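You operate a simulated robot arm through the tools that you are given. There is no shell and no other tool. Be economical: measure what you need, move in short steps, check, and stop when the job is done.

Carry out the task below with a simulated two-armed robot. There is one attempt and no reset: what you move stays moved.

JOB
Pick up the yellow bottle with one hand, pass it to the other hand and put it on the spot at the cover jig. Set down upright: yellow bottle.

It is judged by the outcome, as a careful person would: the job done as asked, and still so three seconds after it is handed in. It fails if anything else is knocked over, pushed out of place, dropped, spilled or broken. Lids that push on must go on centred and level and be pressed home; caps that screw on are set level and turned clockwise until they are tight.

ROBOT AND FRAMES
Two 7-joint arms with two-finger parallel grippers on one trunk, on a base that drives. Base frame: it is fixed to the floor where the robot stands at the start and does not move with it; the origin is under the middle of the robot, x ahead of it, y to its left, z up. Readings come in mm, degrees, newtons and seconds.
The left shoulder is at the start at [50, 187, 1085], the right one opposite. With the tool pointing down near the work surface each hand reaches from about 100 to 660 mm from the robot's upright axis, wherever it stands, measured 20 degrees to its own side. Places, roughly: spot at the cover jig [400, -2300, 900]. Payload 3.43 kg a hand.
The tool frame of a hand sits at the grasp point between the pads (the TCP): z along the fingers, y along the line on which they close. The tips reach 30 mm beyond it. Largest opening 94 mm; finger width 28, thickness 10; the body of the gripper, 50 by 96 mm, starts 55 mm behind the TCP.
Orientation is that of the tool frame in the base frame, as [roll, pitch, yaw] about the fixed x, y, z axes, in that order (R = Rz(yaw) Ry(pitch) Rx(roll)). With the fingers straight down and closing along the base's y, the tool's x points along the base's -x, its y along +y and its z along -z.

CONTROLS
- The arms move only by the tool move_arm. It takes "left_moves", "right_moves" or both (then of equal length, played together; a hand with none holds still); each is a list of rows, each a list of 7 numbers: the closure, from 0 (fully open) to 1 (shut), then the shift along the tool's x, y, z in cm, then the turn, a rotation vector about the tool's x, y, z in degrees. In form: [[grip, dx, dy, dz, wx, wy, wz], ...]. A call has 1 to 10 rows; each row is the pose to reach, as a shift and turn from the pose commanded when the call began, along the tool's axes at that moment. Rows are played at 5 a second. More than 50 mm and 8.6 degrees between two rows, or a gripper value outside its range, and nothing of the call is played. A pose out of reach is approached as far as the arm can. The call stops where the force on the tool passes 40 N (or 10 N more than at its start, if that is more) or the arm is blocked; 0.2 s more then pass. The fingers move at their own pace (about 153 mm/s each) and stop on an object; they squeeze with about 32 N. The grip force told is the motor's: it shows also when the fingers shut on nothing. Time passes only in rows, and 0.2 s behind the last, so rows that repeat a pose let the fingers close. It gives the time, the measured TCP pose, the force on the tool (base axes), the opening and the grip force at its end, in the units of the frame above (readings bear some noise), with the torque about the TCP (base axes, N m) and any sound that the robot's microphone picked up, and new pictures: "show" is both (left out), scene, wrist or none (wrist: the cameras of the hands that moved).
- Cameras (640 x 400 px; columns grow to the right, rows downward): "scene" is now at [144.1, 33.3, 1268.7]; the picture's right is [0.37, -0.93, 0.00], its down [-0.34, -0.14, -0.93] and it looks along [0.86, 0.34, -0.37] (base axes); focal length 292 px, centre (320, 200). "left" rides on the left gripper at [76, -14, -102] in its tool frame; the picture's right is [0.18, 0.98, 0.00], its down [-0.75, 0.14, -0.64] and it looks along [-0.63, 0.12, 0.77] (tool axes); focal length 243 px, centre (320, 200). "right" rides on the right gripper at [76, 14, -103] in its tool frame; the picture's right is [-0.18, 0.98, 0.00], its down [-0.75, -0.14, -0.64] and it looks along [-0.63, -0.12, 0.77] (tool axes); focal length 243 px, centre (320, 200). There is no depth. A picture from a camera that has moved, and an enlarged one, comes with that camera's place and axes in the base frame and with its lens.
- raise_lower(by): slides the trunk up (or, below 0, down) by that many mm; the arms and the scene camera ride with it, the base frame stays. It gives what a move gives, with no picture.
- steer(legs): drives the robot by 1 to 6 legs, each [ahead, left, turn to the left] in mm, mm and degrees, along the robot's own axes; the way and the turn of a leg run together, so that a leg with both is an arc; at most 1500 mm and 180 degrees a leg. The arms and the cameras ride along, it lands a little off, and it stops where it bumps. It gives what a move gives, and a new picture of the scene camera.
- head_to(pan, tilt): turns the head with the scene camera to pan (to the left, within 80 degrees either way) and tilt (down, from -29 to 69), counted from straight ahead of the robot. It gives what a move gives, and a new picture of the scene camera.
- enlarge(camera, box): a new picture of the part [left, top, right, bottom] of that camera's present view, enlarged. It takes no simulated time.
- sign_off(): hands the job in; it is judged then, once.

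Go step by step. Nothing tells you exact positions but the pictures and the camera data: compare them with the known pose of the tool, close in by small moves and look again before you grip or let go. The budget is 120 turns and 260 pictures, counting those below and the enlarged ones. Unless the task says otherwise, let go and move clear before handing in, and close with one line.

The tools are called after ">>>" as a command line: name --argument value ..., lists and objects as JSON in quotes. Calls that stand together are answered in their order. move_arm: Moves the arms, as the interface text tells. Its arguments: {"type":"object","properties":{"left_moves":{"type":"array","items":{"type":"array","items":{"type":"number"}}},"right_moves":{"type":"array","items":{"type":"array","items":{"type":"number"}}},"show":{"type":"string","enum":["both","scene","wrist","none"]}},"required":[]} The other tools are called the same way: raise_lower (by) slides the trunk up or down; steer (legs) drives the base; head_to (pan, tilt) turns the head that bears the scene camera; enlarge (camera, box) takes an enlarged picture of a part of a camera's view; sign_off () hands the job in.

At the start:

```text
time_s: 0.0
left_eef_pos: [298.5, 322.8, 1118.9]
left_tool_rot: [180.0, 0.0, -179.9]
left_wrist_force: [0.2, 0.8, 0.2]
left_torque: [-0.01, 0.01, -0.02]
left_gripper_width: 94.2
left_gripper_force: 0.2
right_eef_pos: [402.9, 3.9, 1158.8]
right_tool_rot: [-180.0, 0.1, 179.9]
right_wrist_force: [0.3, -0.4, 0.6]
right_torque: [0.01, -0.01, 0.02]
right_gripper_width: 94.3
right_gripper_force: 0.1
trunk travel left (down, up): [-300.0, 132.0]
robot x, y, heading: [-0.8, 1.9, -0.0]
head pan, tilt: [21.7, 21.6]
```

scene: 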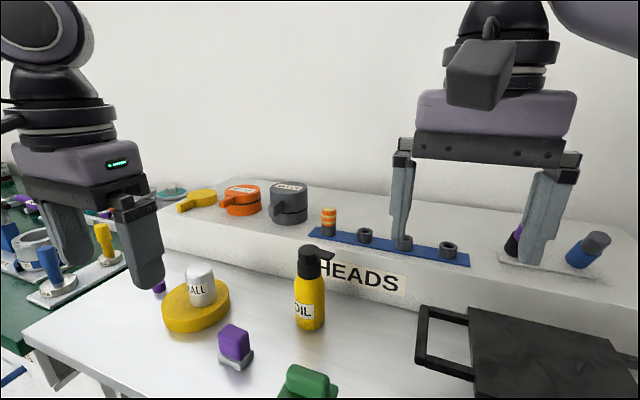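
right: 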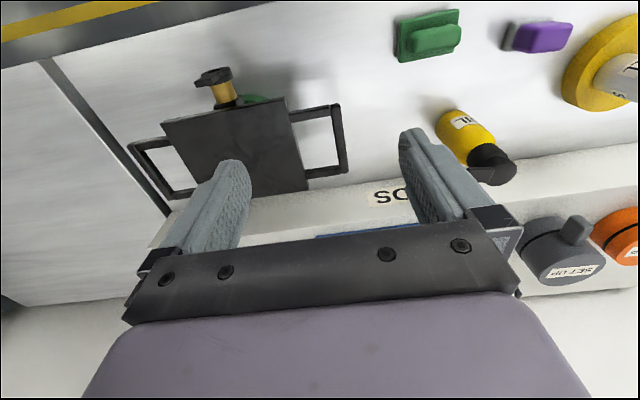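
left: 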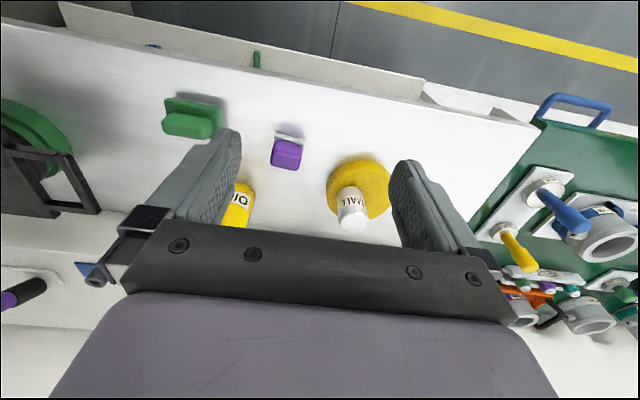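

The yellow OIL bottle with its black nozzle stands at roughly [535, 203, 850] and is about 55 mm wide. I'll look closer at it, then look to the right, where the jig should be.

>>> enlarge --camera "scene" --box '[230, 220, 390, 370]'

>>> head_to --pan -75 --tilt 12

```text
2.67 times, centred on (310, 295) of scene
camera zoom: at [144.1, 33.3, 1268.7], right [0.37, -0.93, 0.0], down [-0.34, -0.14, -0.93], along [0.86, 0.34, -0.37], focal length 780 px, centre (347, -53)
```

zoom: 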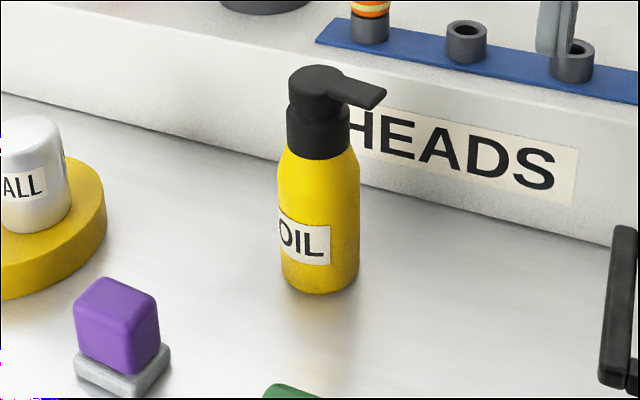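

```text
time_s: 1.7
left_eef_pos: [299.9, 321.0, 1118.1]
left_tool_rot: [-180.0, 0.0, -179.9]
left_wrist_force: [0.2, 0.5, 0.3]
left_torque: [-0.02, -0.03, 0.03]
left_gripper_width: 94.2
left_gripper_force: 0.0
right_eef_pos: [402.8, 3.5, 1159.1]
right_tool_rot: [180.0, -0.1, 179.8]
right_wrist_force: [0.7, 0.3, -0.3]
right_torque: [-0.01, 0.02, 0.0]
right_gripper_width: 93.8
right_gripper_force: 0.1
trunk travel left (down, up): [-300.0, 132.0]
robot x, y, heading: [-0.7, 1.8, 0.1]
head pan, tilt: [-75.0, 12.0]
camera scene: at [82.0, -91.0, 1284.3], right [-0.97, -0.26, 0.0], down [-0.05, 0.2, -0.98], along [0.25, -0.94, -0.21], focal length 292 px, centre (320, 200)
```

scene: 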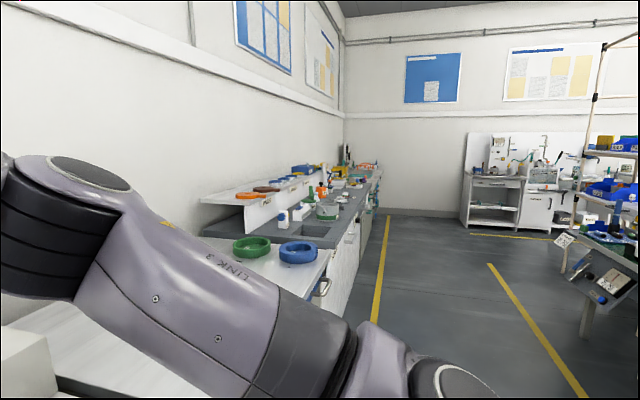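

The bottle's pump collar is at about z 964–990. The left hand will take the collar from above with its fingers closing along x, so the nozzle sits between them. The right hand can later take the body from the side. First I bring the left hand over the bottle while turning it 90°.

>>> move_arm --left_moves '[[0, -2.29, -1.16, 0, 0, 0, 8.5], [0, -4.58, -2.32, 0, 0, 0, 17], [0, -6.87, -3.48, 0, 0, 0, 25.5], [0, -9.16, -4.64, 0, 0, 0, 34], [0, -11.45, -5.8, 0, 0, 0, 42.5], [0, -13.74, -6.96, 0, 0, 0, 51], [0, -16.03, -8.12, 0, 0, 0, 59.5], [0, -18.32, -9.28, 0, 0, 0, 68], [0, -20.61, -10.44, 0, 0, 0, 76.5], [0, -22.9, -11.6, 0, 0, 0, 85]]' --show "none"

>>> head_to --pan 15 --tilt 30

>>> move_arm --left_moves '[[0, 0, 0, 0, 0, 0, 5], [0, 0, 0, 0, 0, 0, 5]]' --show "both"

```text
time_s: 3.9
left_eef_pos: [494.2, 243.7, 1131.7]
left_tool_rot: [179.9, 0.0, 96.7]
left_wrist_force: [-0.5, 0.3, -0.3]
left_torque: [-0.02, 0.01, 0.01]
left_gripper_width: 94.0
left_gripper_force: 0.1
left hand out of reach, approached as far as the arm can: row 9, 10
right_eef_pos: [403.9, 4.2, 1159.2]
right_tool_rot: [179.9, 0.1, 179.8]
right_wrist_force: [-0.4, 0.2, 0.5]
right_torque: [-0.01, 0.0, -0.02]
right_gripper_width: 94.1
right_gripper_force: 0.0
trunk travel left (down, up): [-300.0, 132.0]
robot x, y, heading: [1.9, -2.8, 0.1]
head pan, tilt: [-75.0, 12.0]
```

```text
time_s: 5.6
left_eef_pos: [494.3, 242.3, 1130.7]
left_tool_rot: [-180.0, -0.1, 96.8]
left_wrist_force: [0.1, 0.0, 0.0]
left_torque: [0.02, 0.03, -0.01]
left_gripper_width: 93.7
left_gripper_force: 0.0
right_eef_pos: [403.1, 3.8, 1160.7]
right_tool_rot: [-180.0, 0.0, 179.9]
right_wrist_force: [0.1, -0.5, -0.3]
right_torque: [0.02, 0.01, -0.02]
right_gripper_width: 93.9
right_gripper_force: 0.1
trunk travel left (down, up): [-300.0, 132.0]
robot x, y, heading: [-2.9, -2.1, 0.0]
head pan, tilt: [15.0, 30.0]
camera scene: at [145.2, 22.3, 1255.2], right [0.26, -0.97, 0.0], down [-0.48, -0.13, -0.87], along [0.84, 0.22, -0.5], focal length 292 px, centre (320, 200)
```

scene: 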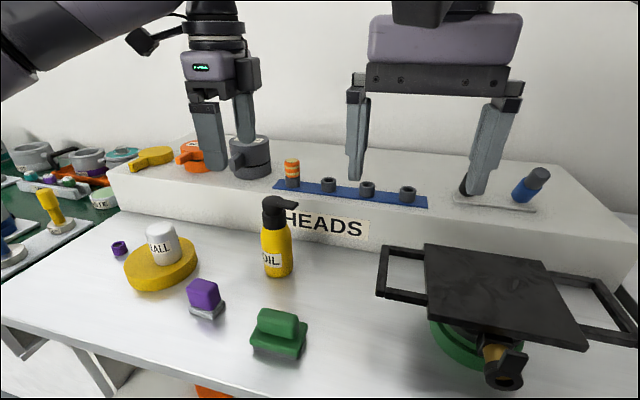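

```text
time_s: 6.2
left_eef_pos: [494.5, 242.5, 1130.7]
left_tool_rot: [179.9, 0.0, 90.0]
left_wrist_force: [0.3, -0.4, 0.4]
left_torque: [0.0, -0.03, -0.01]
left_gripper_width: 93.8
left_gripper_force: 0.0
right_eef_pos: [403.8, 3.2, 1159.7]
right_tool_rot: [180.0, 0.0, 179.9]
right_wrist_force: [0.0, 0.1, 0.8]
right_torque: [0.0, -0.02, 0.01]
right_gripper_width: 94.1
right_gripper_force: 0.0
trunk travel left (down, up): [-300.0, 132.0]
robot x, y, heading: [0.4, 3.1, 0.1]
head pan, tilt: [15.0, 30.0]
camera scene: at [145.1, 22.4, 1255.2], right [0.26, -0.97, 0.0], down [-0.48, -0.13, -0.87], along [0.84, 0.22, -0.5], focal length 292 px, centre (320, 200)
camera left: at [481.5, 318.9, 1232.9], right [0.98, 0.18, 0.0], down [0.14, -0.75, 0.64], along [0.12, -0.63, -0.77], focal length 243 px, centre (320, 200)
```

scene: 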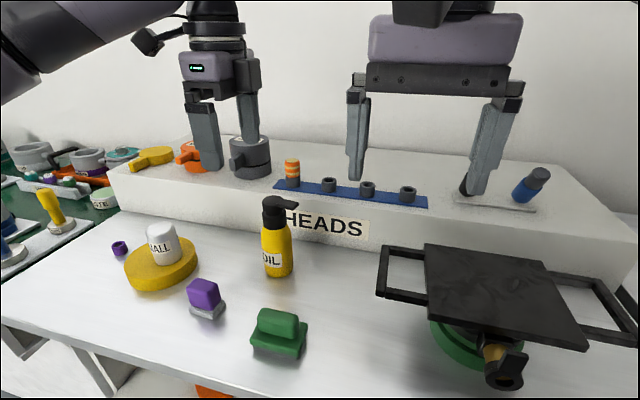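
left: 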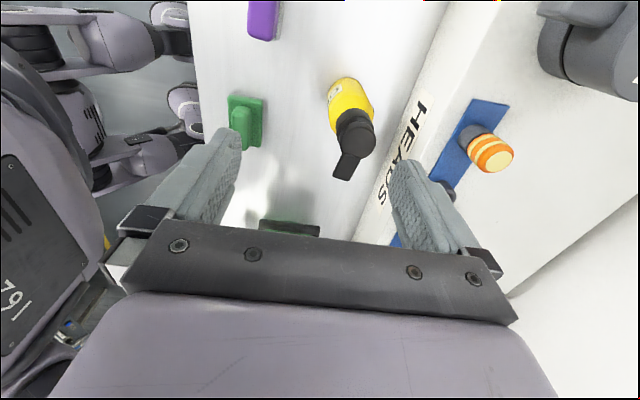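

At this height the hand falls short of the bottle. I'll raise the trunk to gain reach, then bring the hand over it and re-measure.

>>> raise_lower --by 110

>>> enlarge --camera "scene" --box '[200, 180, 360, 330]'

>>> enlarge --camera "left" --box '[280, 60, 440, 160]'

```text
time_s: 7.6
left_eef_pos: [494.4, 242.8, 1238.5]
left_tool_rot: [180.0, -0.1, 90.0]
left_wrist_force: [-0.1, -0.1, -0.4]
left_torque: [0.03, -0.01, 0.0]
left_gripper_width: 93.9
left_gripper_force: 0.0
right_eef_pos: [402.8, 3.4, 1269.4]
right_tool_rot: [-179.9, 0.0, 179.9]
right_wrist_force: [-0.1, -0.5, 0.7]
right_torque: [-0.05, -0.02, -0.02]
right_gripper_width: 94.1
right_gripper_force: 0.0
trunk travel left (down, up): [-410.0, 22.0]
robot x, y, heading: [3.1, 2.1, -0.1]
head pan, tilt: [15.0, 30.0]
```

```text
2.67 times, centred on (280, 255) of scene
camera zoom: at [145.3, 22.4, 1365.2], right [0.26, -0.97, 0.0], down [-0.48, -0.13, -0.87], along [0.84, 0.22, -0.5], focal length 780 px, centre (427, 53)
```

zoom: 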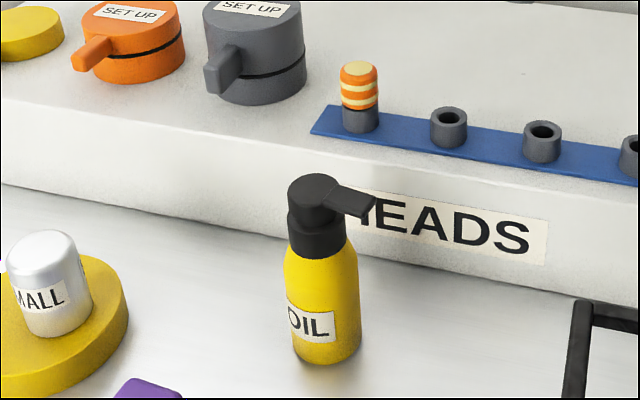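

```text
4.00 times, centred on (360, 110) of left
camera zoom: at [481.6, 318.9, 1342.8], right [0.98, 0.18, 0.0], down [0.14, -0.75, 0.64], along [0.12, -0.63, -0.77], focal length 970 px, centre (160, 560)
```

zoom: 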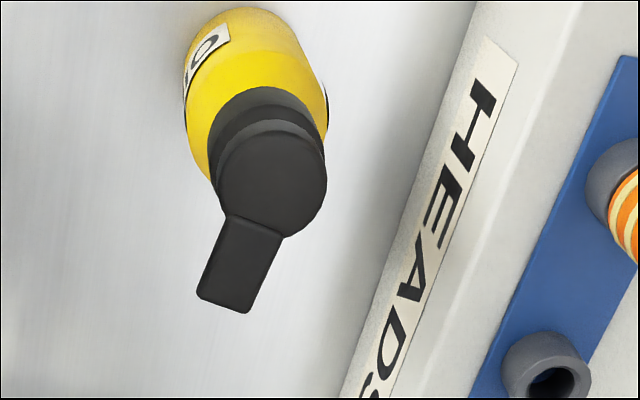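

From two views the bottle axis comes out near [539, 210], the top near z 1004, and the collar at about 950–982. I'll move above it and check again.

>>> move_arm --left_moves '[[0, -0.8, 1.1, 3.5, 0, 0, 0], [0, -1.6, 2.2, 7, 0, 0, 0], [0, -2.5, 3.3, 10.5, 0, 0, 0], [0, -3.3, 4.45, 13.85, 0, 0, 0], [0, -3.3, 4.45, 13.85, 0, 0, 0]]'

```text
time_s: 8.8
left_eef_pos: [519.7, 223.0, 1103.5]
left_tool_rot: [179.9, 0.1, 90.0]
left_wrist_force: [0.3, 0.0, -0.3]
left_torque: [-0.04, -0.02, -0.02]
left_gripper_width: 94.0
left_gripper_force: 0.1
left hand out of reach, approached as far as the arm can: row 2, 3, 4, 5
right_eef_pos: [404.1, 2.3, 1268.7]
right_tool_rot: [-180.0, 0.0, 179.9]
right_wrist_force: [0.2, -0.3, 0.7]
right_torque: [0.0, -0.01, 0.04]
right_gripper_width: 93.9
right_gripper_force: 0.0
trunk travel left (down, up): [-410.0, 22.0]
robot x, y, heading: [2.0, -1.5, -0.0]
head pan, tilt: [15.0, 30.0]
camera scene: at [145.1, 22.4, 1365.2], right [0.26, -0.97, 0.0], down [-0.48, -0.13, -0.87], along [0.84, 0.22, -0.5], focal length 292 px, centre (320, 200)
camera left: at [506.6, 299.7, 1206.0], right [0.98, 0.18, 0.0], down [0.14, -0.75, 0.64], along [0.12, -0.63, -0.77], focal length 243 px, centre (320, 200)
```

scene: 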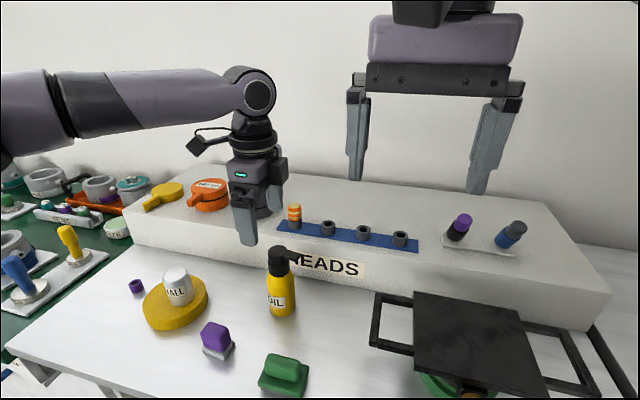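
left: 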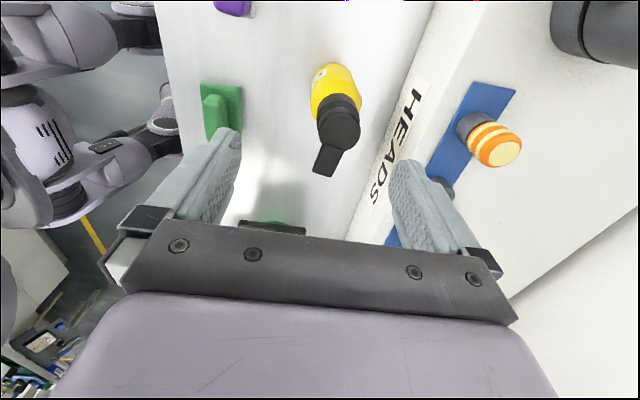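

The hand still falls about 20 mm short. I'll drive the base 60 mm ahead with the hand well above the bottle.

>>> steer --legs '[[60, 0, 0]]'

>>> move_arm --left_moves '[[0, 0, 0, 0, 0, 0, 0]]' --show "wrist"

```text
time_s: 9.8
left_eef_pos: [555.7, 224.3, 1105.3]
left_tool_rot: [180.0, 0.1, 90.1]
left_wrist_force: [-0.5, -0.6, 1.4]
left_torque: [-0.03, -0.05, 0.0]
left_gripper_width: 94.0
left_gripper_force: 0.1
right_eef_pos: [438.4, 1.9, 1268.6]
right_tool_rot: [-179.9, 0.0, 179.7]
right_wrist_force: [0.1, -0.4, 0.1]
right_torque: [0.02, -0.04, 0.0]
right_gripper_width: 94.0
right_gripper_force: 0.1
trunk travel left (down, up): [-410.0, 22.0]
robot x, y, heading: [35.8, -2.6, 0.1]
head pan, tilt: [15.0, 30.0]
stopped in leg 1: the robot was blocked; the commanded pose is now the measured one
camera scene: at [179.4, 22.5, 1365.5], right [0.26, -0.97, 0.0], down [-0.48, -0.13, -0.87], along [0.84, 0.22, -0.5], focal length 292 px, centre (320, 200)
```

scene: 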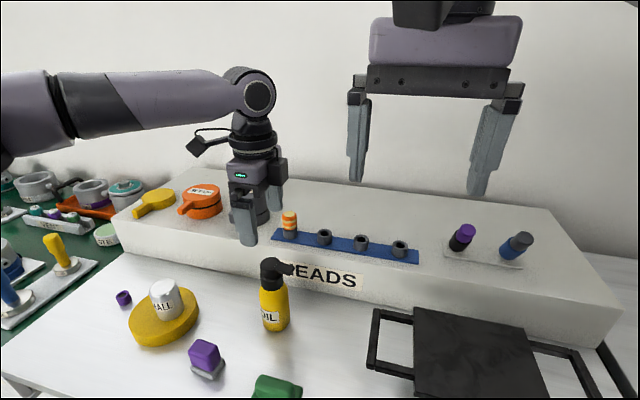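

```text
time_s: 10.2
left_eef_pos: [556.0, 224.6, 1102.4]
left_tool_rot: [180.0, 0.0, 90.1]
left_wrist_force: [-0.5, 0.0, 0.3]
left_torque: [0.0, -0.02, 0.01]
left_gripper_width: 93.9
left_gripper_force: 0.0
right_eef_pos: [438.7, 3.9, 1268.5]
right_tool_rot: [-179.9, -0.1, 179.8]
right_wrist_force: [0.2, 0.4, 0.7]
right_torque: [-0.05, -0.01, -0.02]
right_gripper_width: 94.1
right_gripper_force: 0.0
trunk travel left (down, up): [-410.0, 22.0]
robot x, y, heading: [39.0, 2.9, 0.2]
head pan, tilt: [15.0, 30.0]
camera left: at [542.6, 300.3, 1205.4], right [0.98, 0.19, 0.0], down [0.14, -0.75, 0.64], along [0.12, -0.63, -0.77], focal length 243 px, centre (320, 200)
```

left: 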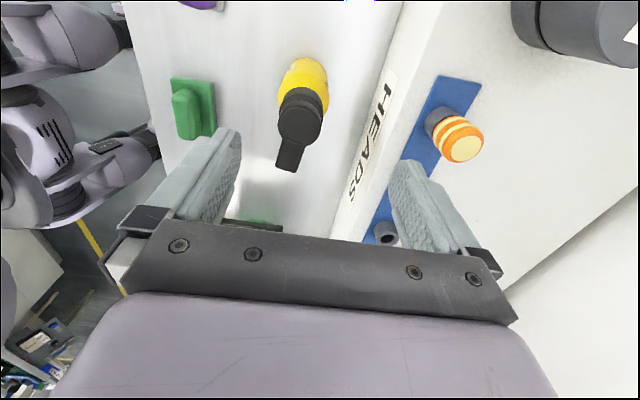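

The base touched the table edge after about 36 mm, and nothing looks disturbed. The bottle axis comes out at about [540, 214], so I line up just above it.

>>> move_arm --left_moves '[[0, -0.5, -0.8, 2.5, 0, 0, 0], [0, -1.05, -1.6, 4.7, 0, 0, 0], [0, -1.05, -1.6, 4.7, 0, 0, 0]]'

>>> enlarge --camera "scene" --box '[190, 180, 350, 340]'

```text
time_s: 11.0
left_eef_pos: [538.4, 213.7, 1055.7]
left_tool_rot: [179.9, 0.0, 90.1]
left_wrist_force: [-0.6, 0.0, -0.3]
left_torque: [0.01, -0.03, 0.01]
left_gripper_width: 94.0
left_gripper_force: 0.0
right_eef_pos: [440.4, 2.7, 1268.2]
right_tool_rot: [-180.0, -0.2, 179.7]
right_wrist_force: [0.4, 0.0, 0.7]
right_torque: [-0.01, 0.03, -0.02]
right_gripper_width: 94.0
right_gripper_force: 0.0
trunk travel left (down, up): [-410.0, 22.0]
robot x, y, heading: [37.0, 2.1, 0.0]
head pan, tilt: [15.0, 30.0]
camera scene: at [181.3, 22.5, 1365.2], right [0.26, -0.97, 0.0], down [-0.48, -0.13, -0.87], along [0.84, 0.22, -0.5], focal length 292 px, centre (320, 200)
camera left: at [525.4, 289.7, 1158.3], right [0.98, 0.19, 0.0], down [0.14, -0.75, 0.64], along [0.12, -0.63, -0.77], focal length 243 px, centre (320, 200)
```

scene: 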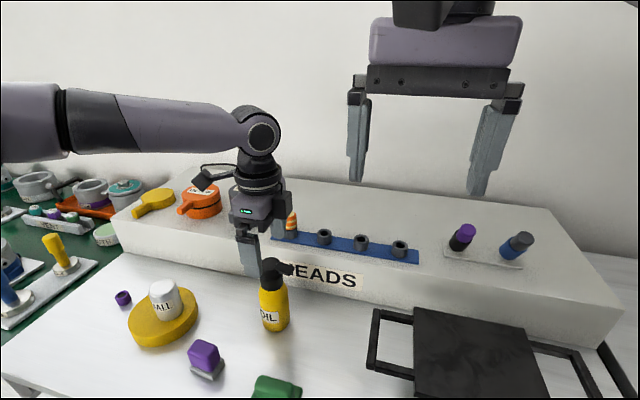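
left: 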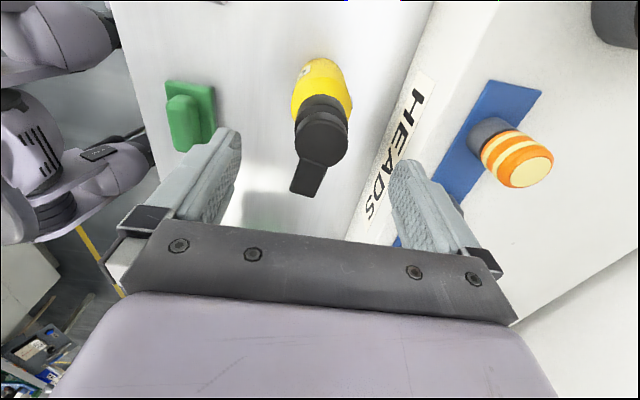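

```text
2.50 times, centred on (270, 260) of scene
camera zoom: at [181.3, 22.5, 1365.2], right [0.26, -0.97, 0.0], down [-0.48, -0.13, -0.87], along [0.84, 0.22, -0.5], focal length 731 px, centre (445, 50)
```

zoom: 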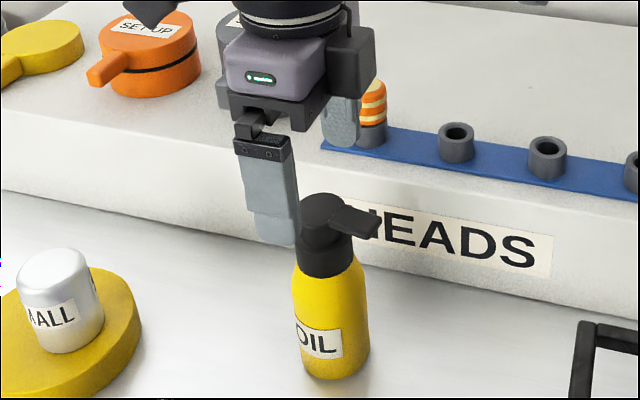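

The head sits within about 3 mm of the tool axis. I'll descend to the collar and close gently, staying in place.

>>> move_arm --left_moves '[[0, 0.2, 0.25, 2.5, 0, 0, 0], [0, 0.2, 0.25, 5, 0, 0, 0], [0, 0.2, 0.25, 7.7, 0, 0, 0], [0, 0.2, 0.25, 7.7, 0, 0, 0]]'

>>> enlarge --camera "scene" --box '[190, 180, 350, 340]'

```text
time_s: 12.0
left_eef_pos: [529.9, 228.5, 983.9]
left_tool_rot: [180.0, 0.1, 90.1]
left_wrist_force: [0.9, -1.1, 0.4]
left_torque: [0.01, 0.02, -0.02]
left_gripper_width: 94.0
left_gripper_force: 0.0
left hand out of reach, approached as far as the arm can: row 2, 3, 4
right_eef_pos: [439.2, 3.1, 1268.5]
right_tool_rot: [-179.9, -0.2, 179.8]
right_wrist_force: [0.3, 0.0, -0.2]
right_torque: [0.03, 0.04, -0.03]
right_gripper_width: 94.2
right_gripper_force: 0.1
trunk travel left (down, up): [-410.0, 22.0]
robot x, y, heading: [35.9, 1.3, 0.1]
head pan, tilt: [15.0, 30.0]
camera scene: at [181.3, 22.4, 1365.2], right [0.26, -0.97, 0.0], down [-0.48, -0.13, -0.87], along [0.84, 0.22, -0.5], focal length 292 px, centre (320, 200)
camera left: at [516.5, 304.4, 1087.6], right [0.98, 0.19, 0.0], down [0.14, -0.75, 0.64], along [0.12, -0.63, -0.77], focal length 243 px, centre (320, 200)
```

scene: 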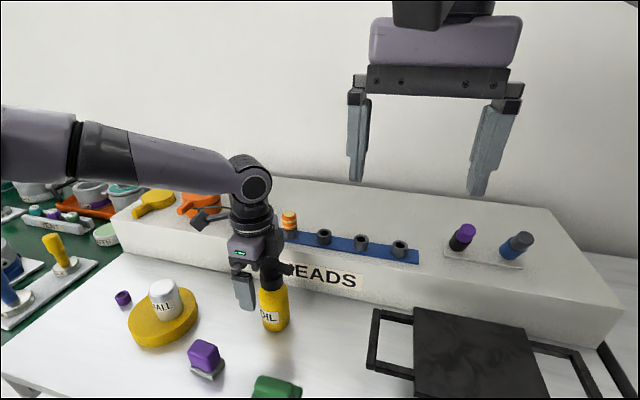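
left: 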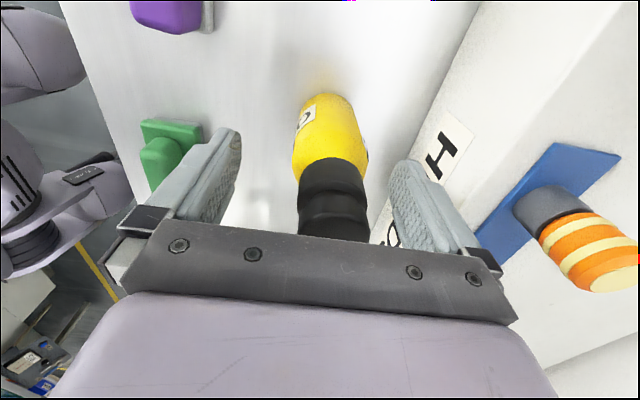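

```text
2.50 times, centred on (270, 260) of scene
camera zoom: at [181.3, 22.4, 1365.2], right [0.26, -0.97, 0.0], down [-0.48, -0.13, -0.87], along [0.84, 0.22, -0.5], focal length 731 px, centre (445, 50)
```

zoom: 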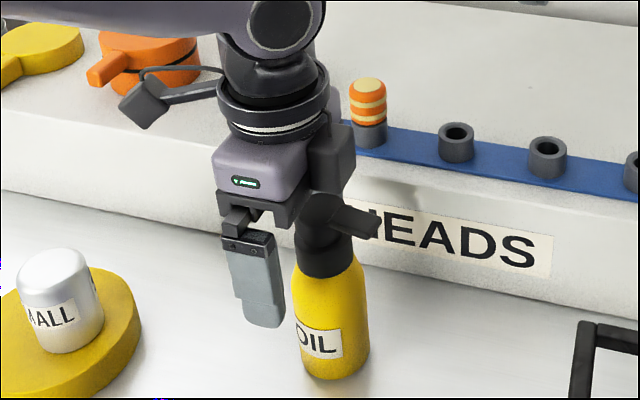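

The arm's reach shrinks lower down because the trunk is too high. I'll go back up to where it reaches, then lower the whole trunk onto the collar.

>>> move_arm --left_moves '[[0, 0, 0, -3.5, 0, 0, 0], [0, 0, 0, -7.4, 0, 0, 0], [0, 0, 0, -7.4, 0, 0, 0]]' --show "none"

```text
time_s: 12.8
left_eef_pos: [530.1, 227.4, 1058.0]
left_tool_rot: [180.0, 0.0, 90.0]
left_wrist_force: [-0.1, 0.3, 0.0]
left_torque: [-0.04, 0.03, 0.0]
left_gripper_width: 93.9
left_gripper_force: 0.0
right_eef_pos: [440.2, 3.3, 1268.0]
right_tool_rot: [-179.9, -0.1, 179.7]
right_wrist_force: [0.1, -0.3, -1.0]
right_torque: [0.03, 0.0, -0.01]
right_gripper_width: 93.7
right_gripper_force: 0.0
trunk travel left (down, up): [-410.0, 22.0]
robot x, y, heading: [36.2, 2.4, 0.2]
head pan, tilt: [15.0, 30.0]
```

>>> move_arm --left_moves '[[0, -1.15, 1.15, 0, 0, 0, 0], [0, -1.15, 1.15, 0, 0, 0, 0]]' --show "none"

>>> raise_lower --by -76

>>> move_arm --left_moves '[[0, 0, 0, 0, 0, 0, 0]]'

>>> enlarge --camera "scene" --box '[190, 120, 350, 280]'

```text
time_s: 13.4
left_eef_pos: [540.1, 215.8, 1058.4]
left_tool_rot: [179.9, 0.0, 90.1]
left_wrist_force: [-0.2, -0.8, 0.1]
left_torque: [0.02, 0.04, 0.01]
left_gripper_width: 94.0
left_gripper_force: 0.0
right_eef_pos: [440.3, 2.5, 1268.5]
right_tool_rot: [-179.9, -0.1, 179.8]
right_wrist_force: [-1.2, 0.2, 0.4]
right_torque: [0.0, -0.02, 0.0]
right_gripper_width: 94.0
right_gripper_force: 0.1
trunk travel left (down, up): [-410.0, 22.0]
robot x, y, heading: [38.9, 1.0, -0.1]
head pan, tilt: [15.0, 30.0]
```

```text
time_s: 14.5
left_eef_pos: [540.2, 215.5, 981.8]
left_tool_rot: [179.9, 0.0, 90.1]
left_wrist_force: [0.1, 0.5, -0.4]
left_torque: [-0.02, -0.04, 0.0]
left_gripper_width: 93.9
left_gripper_force: 0.1
right_eef_pos: [440.8, 3.0, 1193.3]
right_tool_rot: [-180.0, -0.2, 179.8]
right_wrist_force: [-1.1, 0.2, -0.7]
right_torque: [0.03, 0.01, 0.0]
right_gripper_width: 93.9
right_gripper_force: 0.0
trunk travel left (down, up): [-334.0, 98.0]
robot x, y, heading: [38.2, -1.0, 0.0]
head pan, tilt: [15.0, 30.0]
```

```text
time_s: 14.9
left_eef_pos: [541.4, 216.5, 981.4]
left_tool_rot: [180.0, 0.0, 90.1]
left_wrist_force: [0.2, 0.0, -1.1]
left_torque: [-0.02, 0.0, -0.01]
left_gripper_width: 94.3
left_gripper_force: 0.0
right_eef_pos: [440.4, 3.8, 1191.6]
right_tool_rot: [-179.9, -0.1, 179.7]
right_wrist_force: [-0.1, 0.7, -0.2]
right_torque: [0.01, 0.02, 0.02]
right_gripper_width: 94.0
right_gripper_force: 0.0
trunk travel left (down, up): [-334.0, 98.0]
robot x, y, heading: [37.0, -3.7, 0.1]
head pan, tilt: [15.0, 30.0]
camera scene: at [181.3, 22.5, 1289.2], right [0.26, -0.97, 0.0], down [-0.48, -0.13, -0.87], along [0.84, 0.22, -0.5], focal length 292 px, centre (320, 200)
camera left: at [527.9, 291.9, 1084.9], right [0.98, 0.19, 0.0], down [0.14, -0.75, 0.64], along [0.12, -0.63, -0.77], focal length 243 px, centre (320, 200)
```

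scene: 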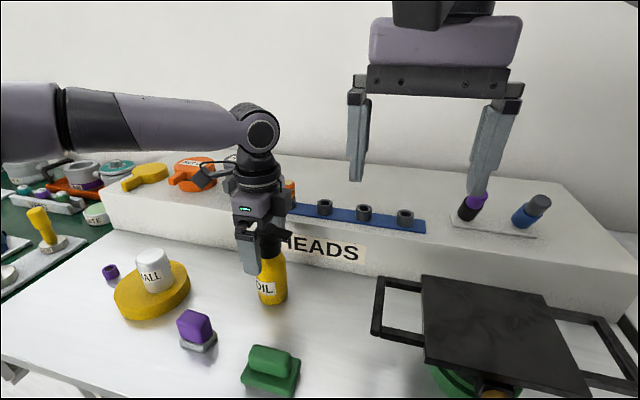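
left: 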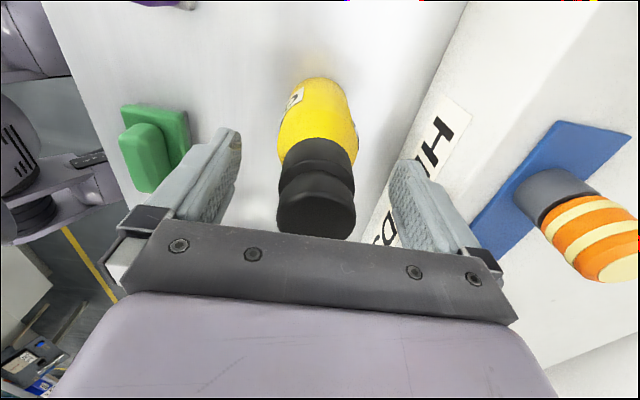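

```text
2.50 times, centred on (270, 200) of scene
camera zoom: at [181.3, 22.5, 1289.2], right [0.26, -0.97, 0.0], down [-0.48, -0.13, -0.87], along [0.84, 0.22, -0.5], focal length 731 px, centre (445, 200)
```

zoom: 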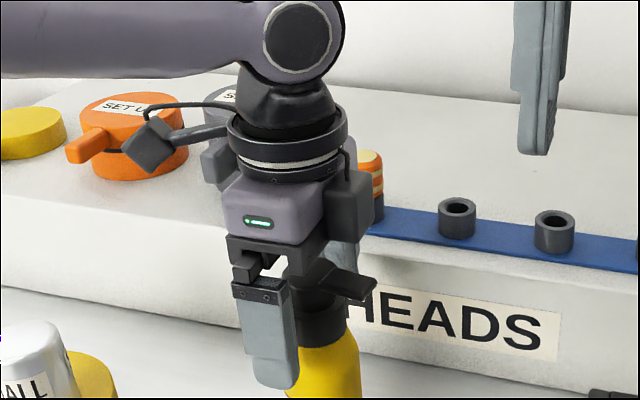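

The fingers straddle the collar with the head centred between them and the nozzle pointing clear. I'm closing now.

>>> move_arm --left_moves '[[0, 0, 0, -0.3, 0, 0, 0], [0.3, 0, 0, -0.3, 0, 0, 0], [0.6, 0, 0, -0.3, 0, 0, 0], [1, 0, 0, -0.3, 0, 0, 0], [1, 0, 0, -0.3, 0, 0, 0], [1, 0, 0, -0.3, 0, 0, 0]]'

>>> enlarge --camera "scene" --box '[190, 180, 350, 340]'

```text
time_s: 16.3
left_eef_pos: [541.5, 215.4, 984.1]
left_tool_rot: [-179.9, 0.0, 90.0]
left_wrist_force: [-0.2, 0.4, 0.9]
left_torque: [0.06, 0.05, 0.04]
left_gripper_width: 40.9
left_gripper_force: 31.8
right_eef_pos: [439.9, 3.8, 1191.1]
right_tool_rot: [-179.9, -0.1, 179.7]
right_wrist_force: [-0.7, 0.4, 0.2]
right_torque: [0.0, -0.02, -0.01]
right_gripper_width: 94.1
right_gripper_force: 0.0
trunk travel left (down, up): [-334.0, 98.0]
robot x, y, heading: [35.2, 2.4, -0.4]
head pan, tilt: [15.0, 30.0]
camera scene: at [181.2, 22.5, 1289.2], right [0.26, -0.97, 0.0], down [-0.48, -0.13, -0.87], along [0.84, 0.22, -0.5], focal length 292 px, centre (320, 200)
camera left: at [527.8, 291.8, 1087.8], right [0.98, 0.19, 0.0], down [0.14, -0.75, 0.64], along [0.12, -0.63, -0.77], focal length 243 px, centre (320, 200)
```

scene: 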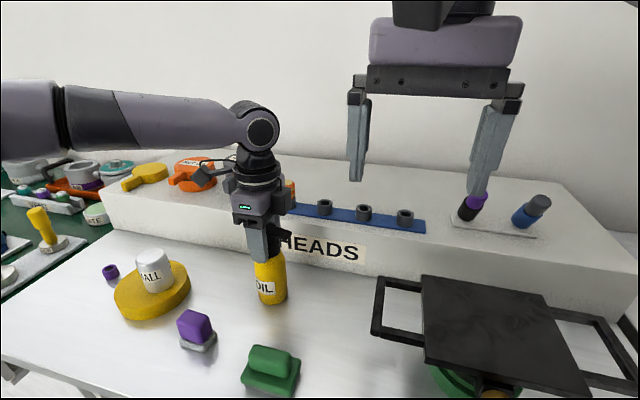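
left: 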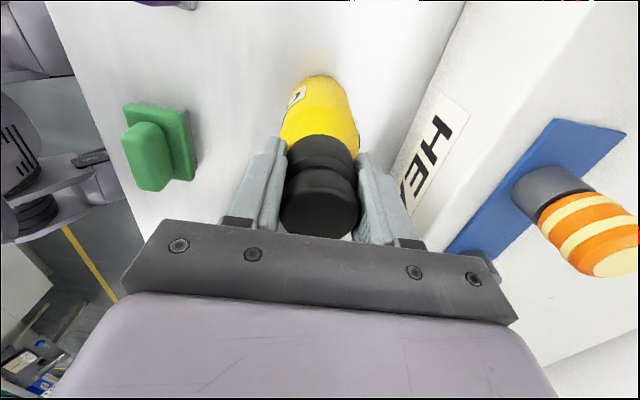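

```text
2.50 times, centred on (270, 260) of scene
camera zoom: at [181.2, 22.5, 1289.2], right [0.26, -0.97, 0.0], down [-0.48, -0.13, -0.87], along [0.84, 0.22, -0.5], focal length 731 px, centre (445, 50)
```

zoom: 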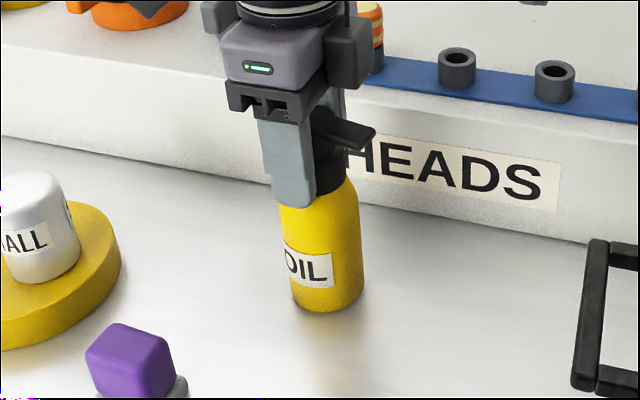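

The collar is held at 41 mm opening and 32 N. I lift straight up with the trunk and check.

>>> raise_lower --by 95

>>> move_arm --left_moves '[[1, 0, -4, 0, 0, 0, 0], [1, 0, -8, 0, 0, 0, 0], [1, 0, -12, 0, 0, 0, 0], [1, 0, -16, 0, 0, 0, 0], [1, 0, -16, 0, 0, 0, 0]]'

```text
time_s: 17.6
left_eef_pos: [541.7, 215.7, 1079.7]
left_tool_rot: [-179.9, 0.0, 90.1]
left_wrist_force: [-0.2, 0.8, -1.4]
left_torque: [-0.02, 0.02, -0.03]
left_gripper_width: 41.0
left_gripper_force: 32.2
right_eef_pos: [440.7, 3.4, 1287.0]
right_tool_rot: [-179.9, -0.1, 179.7]
right_wrist_force: [0.1, -0.2, -0.4]
right_torque: [-0.01, 0.0, 0.02]
right_gripper_width: 94.0
right_gripper_force: 0.0
trunk travel left (down, up): [-429.0, 3.0]
robot x, y, heading: [36.8, -2.0, 0.2]
head pan, tilt: [15.0, 30.0]
```

```text
time_s: 18.8
left_eef_pos: [381.7, 214.6, 1078.8]
left_tool_rot: [179.9, 0.0, 90.2]
left_wrist_force: [-0.5, 0.1, -1.8]
left_torque: [0.02, -0.02, -0.02]
left_gripper_width: 41.1
left_gripper_force: 32.1
right_eef_pos: [441.3, 3.7, 1286.6]
right_tool_rot: [-179.9, -0.2, 179.7]
right_wrist_force: [0.1, -0.3, -0.8]
right_torque: [0.02, -0.02, -0.03]
right_gripper_width: 93.9
right_gripper_force: 0.0
trunk travel left (down, up): [-429.0, 3.0]
robot x, y, heading: [38.3, 1.1, -0.2]
head pan, tilt: [15.0, 30.0]
camera scene: at [181.8, 22.4, 1384.1], right [0.26, -0.97, 0.0], down [-0.48, -0.13, -0.87], along [0.84, 0.22, -0.5], focal length 292 px, centre (320, 200)
camera left: at [369.2, 291.0, 1181.3], right [0.98, 0.19, 0.0], down [0.14, -0.75, 0.64], along [0.12, -0.63, -0.77], focal length 243 px, centre (320, 200)
```

scene: 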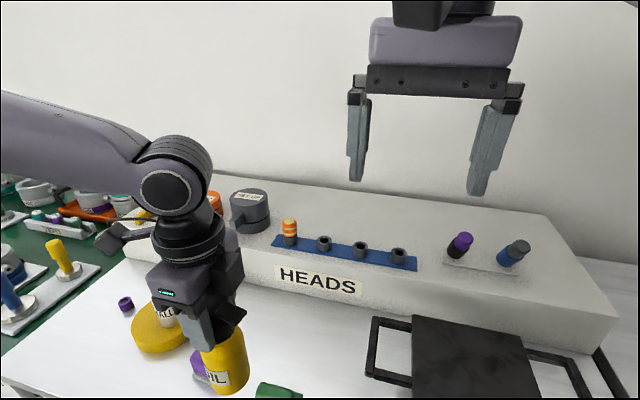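
left: 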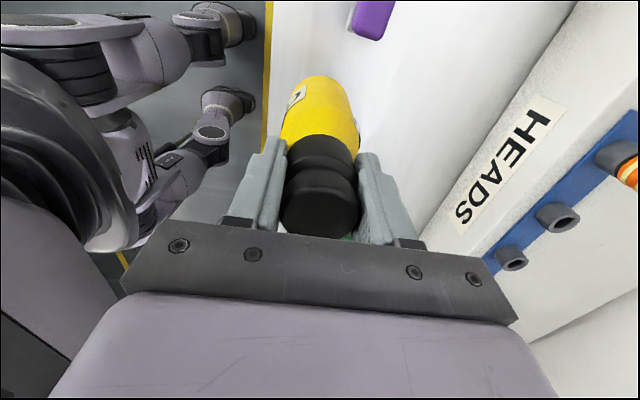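

The bottle is held and lifted. I'll back off from the table and drive right, looking to the right as I go.

>>> head_to --pan -60 --tilt 20

>>> steer --legs '[[-250, 0, 0], [0, -1100, 0]]'

```text
time_s: 20.3
left_eef_pos: [382.7, 216.2, 1079.2]
left_tool_rot: [180.0, 0.0, 90.2]
left_wrist_force: [-0.1, 0.7, -2.1]
left_torque: [-0.01, -0.01, 0.01]
left_gripper_width: 41.0
left_gripper_force: 32.0
right_eef_pos: [439.9, 3.4, 1286.8]
right_tool_rot: [-179.9, -0.2, 179.7]
right_wrist_force: [0.1, 0.3, -0.3]
right_torque: [0.02, 0.0, -0.05]
right_gripper_width: 94.1
right_gripper_force: 0.1
trunk travel left (down, up): [-429.0, 3.0]
robot x, y, heading: [35.6, 3.6, -0.1]
head pan, tilt: [-60.0, 20.0]
camera scene: at [140.7, -81.5, 1400.3], right [-0.87, -0.5, 0.0], down [-0.17, 0.3, -0.94], along [0.47, -0.81, -0.34], focal length 292 px, centre (320, 200)
```

scene: 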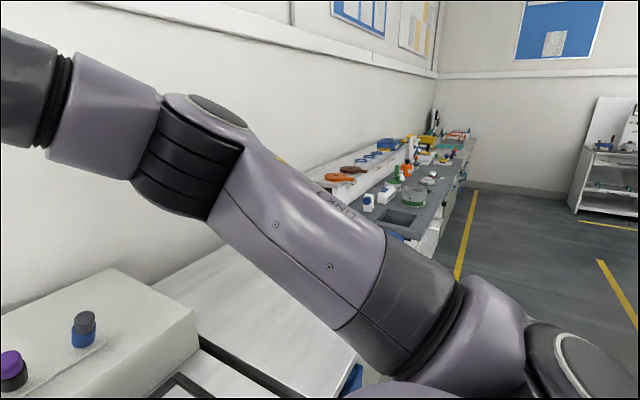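

```text
time_s: 27.4
left_eef_pos: [132.1, -893.8, 1079.1]
left_tool_rot: [179.9, 0.1, 90.1]
left_wrist_force: [0.5, -0.7, -0.5]
left_torque: [0.03, 0.02, -0.02]
left_gripper_width: 41.0
left_gripper_force: 32.0
right_eef_pos: [190.5, -1105.7, 1287.2]
right_tool_rot: [-179.9, -0.2, 179.8]
right_wrist_force: [0.4, -0.8, 0.1]
right_torque: [0.01, 0.01, 0.01]
right_gripper_width: 94.0
right_gripper_force: 0.1
trunk travel left (down, up): [-429.0, 3.0]
robot x, y, heading: [-215.1, -1111.5, 0.2]
head pan, tilt: [-60.0, 20.0]
camera scene: at [-109.4, -1190.4, 1400.2], right [-0.87, -0.5, 0.0], down [-0.17, 0.3, -0.94], along [0.47, -0.81, -0.34], focal length 292 px, centre (320, 200)
```

scene: 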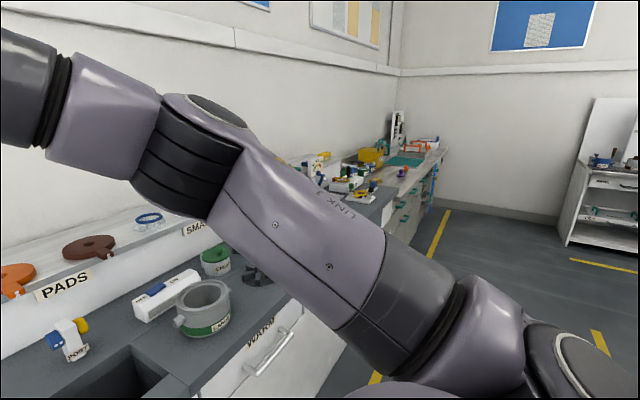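

The way is clear, so I continue right by about 1150 mm and then look ahead.

>>> steer --legs '[[0, -1150, 0]]'

>>> head_to --pan -5 --tilt 35

```text
time_s: 33.2
left_eef_pos: [141.2, -2034.3, 1079.4]
left_tool_rot: [180.0, -0.1, 91.4]
left_wrist_force: [-0.1, 0.0, -2.1]
left_torque: [0.03, 0.02, 0.01]
left_gripper_width: 40.7
left_gripper_force: 31.8
right_eef_pos: [204.8, -2244.4, 1286.0]
right_tool_rot: [-179.9, -0.2, -179.0]
right_wrist_force: [0.4, 0.4, 0.0]
right_torque: [0.01, 0.06, 0.03]
right_gripper_width: 94.0
right_gripper_force: 0.0
trunk travel left (down, up): [-429.0, 3.0]
robot x, y, heading: [-199.9, -2252.8, 1.0]
head pan, tilt: [-60.0, 20.0]
camera scene: at [-94.3, -2335.8, 1400.2], right [-0.85, -0.52, 0.0], down [-0.18, 0.29, -0.94], along [0.49, -0.8, -0.34], focal length 292 px, centre (320, 200)
```

scene: 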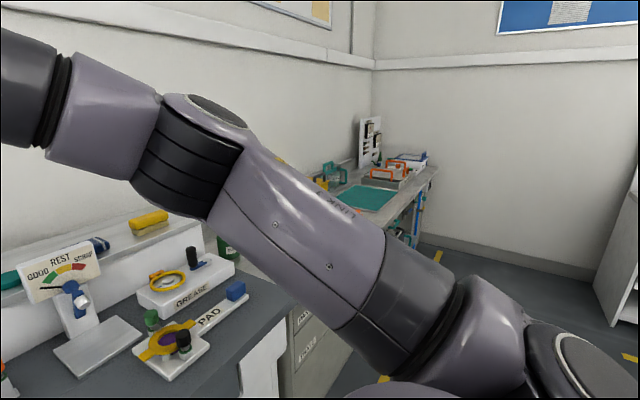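

```text
time_s: 34.5
left_eef_pos: [140.8, -2032.9, 1079.5]
left_tool_rot: [179.9, 0.0, 91.4]
left_wrist_force: [0.7, -0.5, -1.3]
left_torque: [0.03, 0.03, -0.01]
left_gripper_width: 41.1
left_gripper_force: 32.2
right_eef_pos: [203.7, -2244.4, 1285.7]
right_tool_rot: [-179.9, -0.2, -178.9]
right_wrist_force: [0.0, 0.3, 0.0]
right_torque: [-0.03, 0.0, -0.01]
right_gripper_width: 94.0
right_gripper_force: 0.0
trunk travel left (down, up): [-429.0, 3.0]
robot x, y, heading: [-197.9, -2254.6, 1.4]
head pan, tilt: [-5.0, 35.0]
camera scene: at [-54.9, -2261.8, 1376.4], right [-0.07, -1.0, 0.0], down [-0.57, 0.04, -0.82], along [0.82, -0.05, -0.57], focal length 292 px, centre (320, 200)
```

scene: 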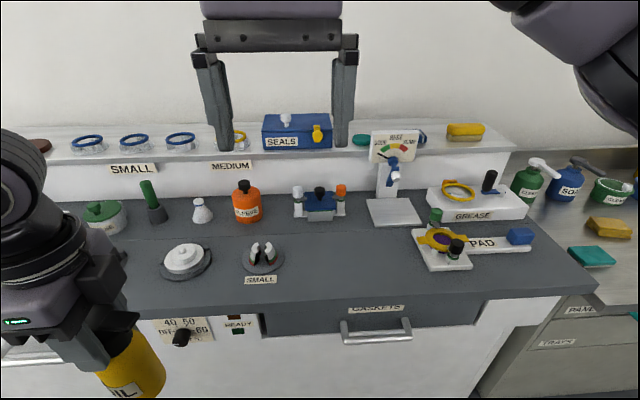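

>>> enlarge --camera "scene" --box '[130, 170, 360, 310]'

>>> enlarge --camera "scene" --box '[340, 120, 560, 290]'

```text
2.78 times, centred on (245, 240) of scene
camera zoom: at [-54.9, -2261.8, 1376.4], right [-0.07, -1.0, 0.0], down [-0.57, 0.04, -0.82], along [0.82, -0.05, -0.57], focal length 814 px, centre (529, 89)
```

zoom: 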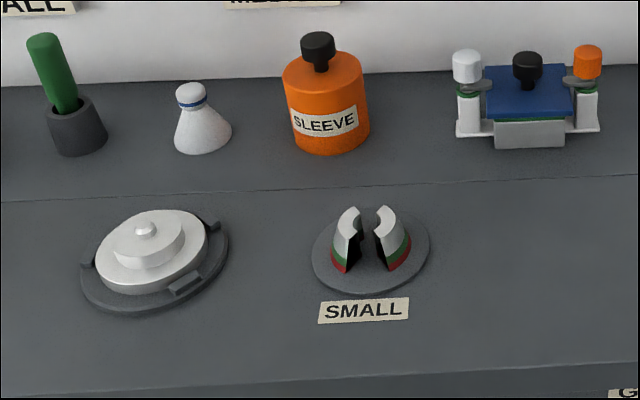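

```text
2.35 times, centred on (450, 205) of scene
camera zoom: at [-54.9, -2261.8, 1376.4], right [-0.07, -1.0, 0.0], down [-0.57, 0.04, -0.82], along [0.82, -0.05, -0.57], focal length 688 px, centre (14, 188)
```

zoom: 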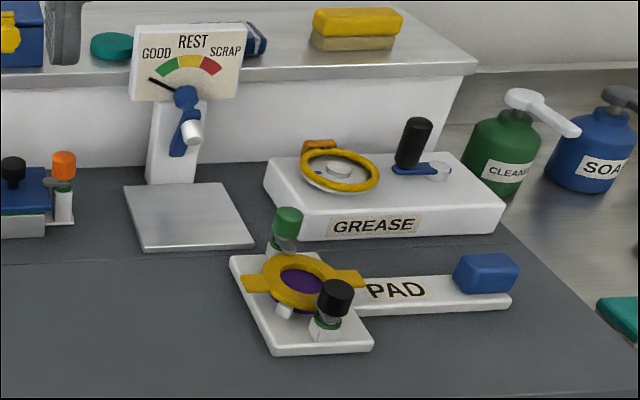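

>>> enlarge --camera "scene" --box '[280, 215, 400, 290]'

>>> enlarge --camera "scene" --box '[270, 160, 370, 230]'

>>> enlarge --camera "scene" --box '[400, 195, 500, 275]'

```text
5.33 times, centred on (340, 252) of scene
camera zoom: at [-54.9, -2261.8, 1376.4], right [-0.07, -1.0, 0.0], down [-0.57, 0.04, -0.82], along [0.82, -0.05, -0.57], focal length 1559 px, centre (213, -80)
```

zoom: 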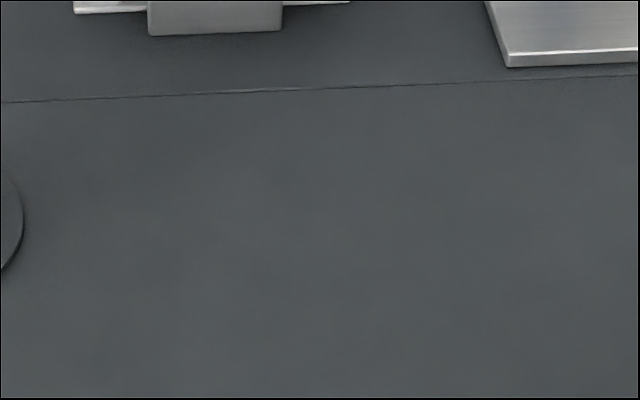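

```text
5.71 times, centred on (320, 195) of scene
camera zoom: at [-54.9, -2261.8, 1376.4], right [-0.07, -1.0, 0.0], down [-0.57, 0.04, -0.82], along [0.82, -0.05, -0.57], focal length 1671 px, centre (320, 229)
```

zoom: 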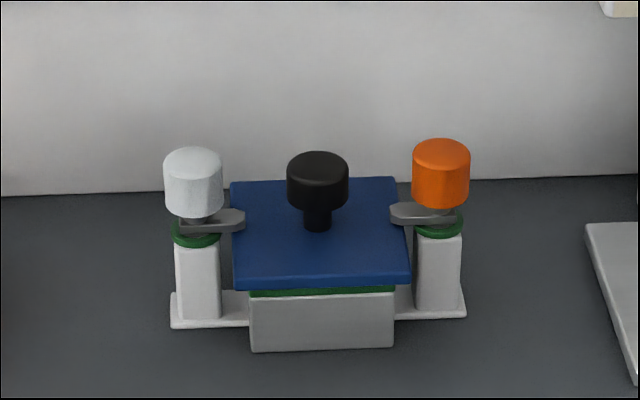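

```text
5.00 times, centred on (450, 235) of scene
camera zoom: at [-54.9, -2261.8, 1376.4], right [-0.07, -1.0, 0.0], down [-0.57, 0.04, -0.82], along [0.82, -0.05, -0.57], focal length 1462 px, centre (-330, 25)
```

zoom: 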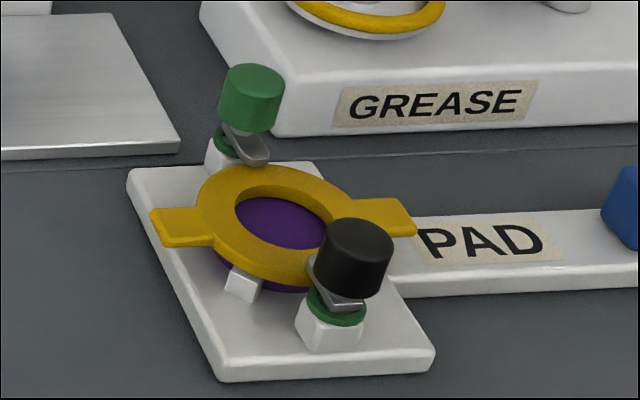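

The blue clamped square is the cover jig, and its spot is the bare counter in front of it, near [400, -2300]. Next is the handover: the right hand turns to point forward-left, tilted 35° down, so it can take the lower body. First I yaw and tilt the right hand while it is clear.

>>> move_arm --right_moves '[[0, 0, -0.6, 0.5, 0, 0, -7.9], [0, 0, -1.3, 1.0, 0, 0, -15.8], [0, 0, -2, 1.5, 0, 0, -23.6], [0, 0, -2.6, 2.0, 0, 0, -31.4], [0, 0, -3.3, 2.5, 0, 0, -39.3], [0, 0, -4, 3, 0, 0, -47.2], [0, 0, -4.6, 3.6, 0, 0, -55], [0, 0, -4.6, 3.6, 0, 0, -55]]' --show "none"

>>> move_arm --right_moves '[[0, 0, 0, 0, 0, -7.9, 0], [0, 0, 0, 0, 0, -15.8, 0], [0, 0, 0, 0, 0, -23.6, 0], [0, 0, 0, 0, 0, -31.4, 0], [0, 0, 0, 0, 0, -39.3, 0], [0, 0, 0, 0, 0, -47.2, 0], [0, 0, 0, 0, 0, -55, 0], [0, 0, 0, 0, 0, -55, 0]]' --show "both"

```text
time_s: 36.3
left_eef_pos: [140.0, -2033.7, 1078.4]
left_tool_rot: [-180.0, 0.1, 91.4]
left_wrist_force: [1.1, -0.1, -0.9]
left_torque: [0.04, -0.04, -0.06]
left_gripper_width: 40.7
left_gripper_force: 32.0
right_eef_pos: [204.4, -2290.4, 1251.3]
right_tool_rot: [179.9, -0.1, -123.8]
right_wrist_force: [-0.7, -0.4, -0.7]
right_torque: [0.01, 0.0, -0.03]
right_gripper_width: 93.7
right_gripper_force: 0.0
trunk travel left (down, up): [-429.0, 3.0]
robot x, y, heading: [-201.4, -2255.5, 1.3]
head pan, tilt: [-5.0, 35.0]
```

```text
time_s: 38.1
left_eef_pos: [140.3, -2033.4, 1078.9]
left_tool_rot: [-180.0, 0.1, 91.4]
left_wrist_force: [0.1, -0.5, -1.5]
left_torque: [0.03, 0.01, -0.01]
left_gripper_width: 40.7
left_gripper_force: 32.1
right_eef_pos: [203.5, -2289.6, 1251.1]
right_tool_rot: [179.9, 55.0, -124.1]
right_wrist_force: [0.0, 0.0, -0.5]
right_torque: [0.0, -0.01, -0.01]
right_gripper_width: 94.3
right_gripper_force: 0.0
trunk travel left (down, up): [-429.0, 3.0]
robot x, y, heading: [-203.6, -2257.9, 1.1]
head pan, tilt: [-5.0, 35.0]
camera scene: at [-54.8, -2261.5, 1376.4], right [-0.06, -1.0, 0.0], down [-0.57, 0.04, -0.82], along [0.82, -0.05, -0.57], focal length 292 px, centre (320, 200)
camera right: at [120.5, -2388.5, 1248.2], right [-0.76, 0.64, 0.15], down [0.07, -0.16, 0.99], along [0.65, 0.76, 0.08], focal length 243 px, centre (320, 200)
```

scene: 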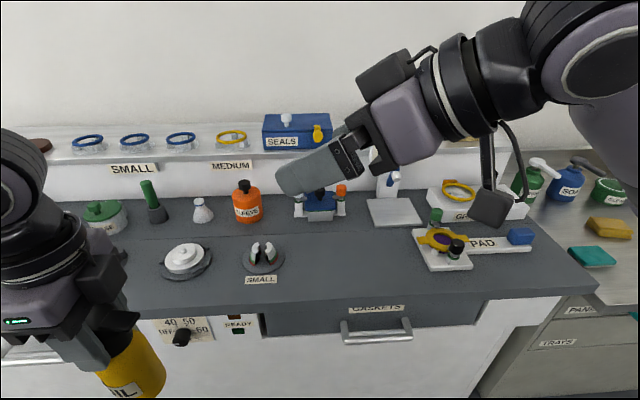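
right: 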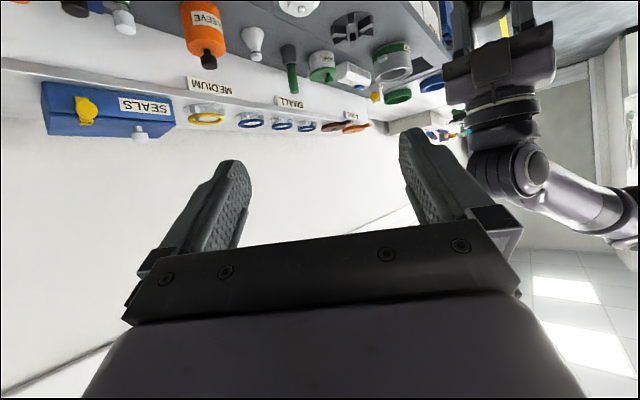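

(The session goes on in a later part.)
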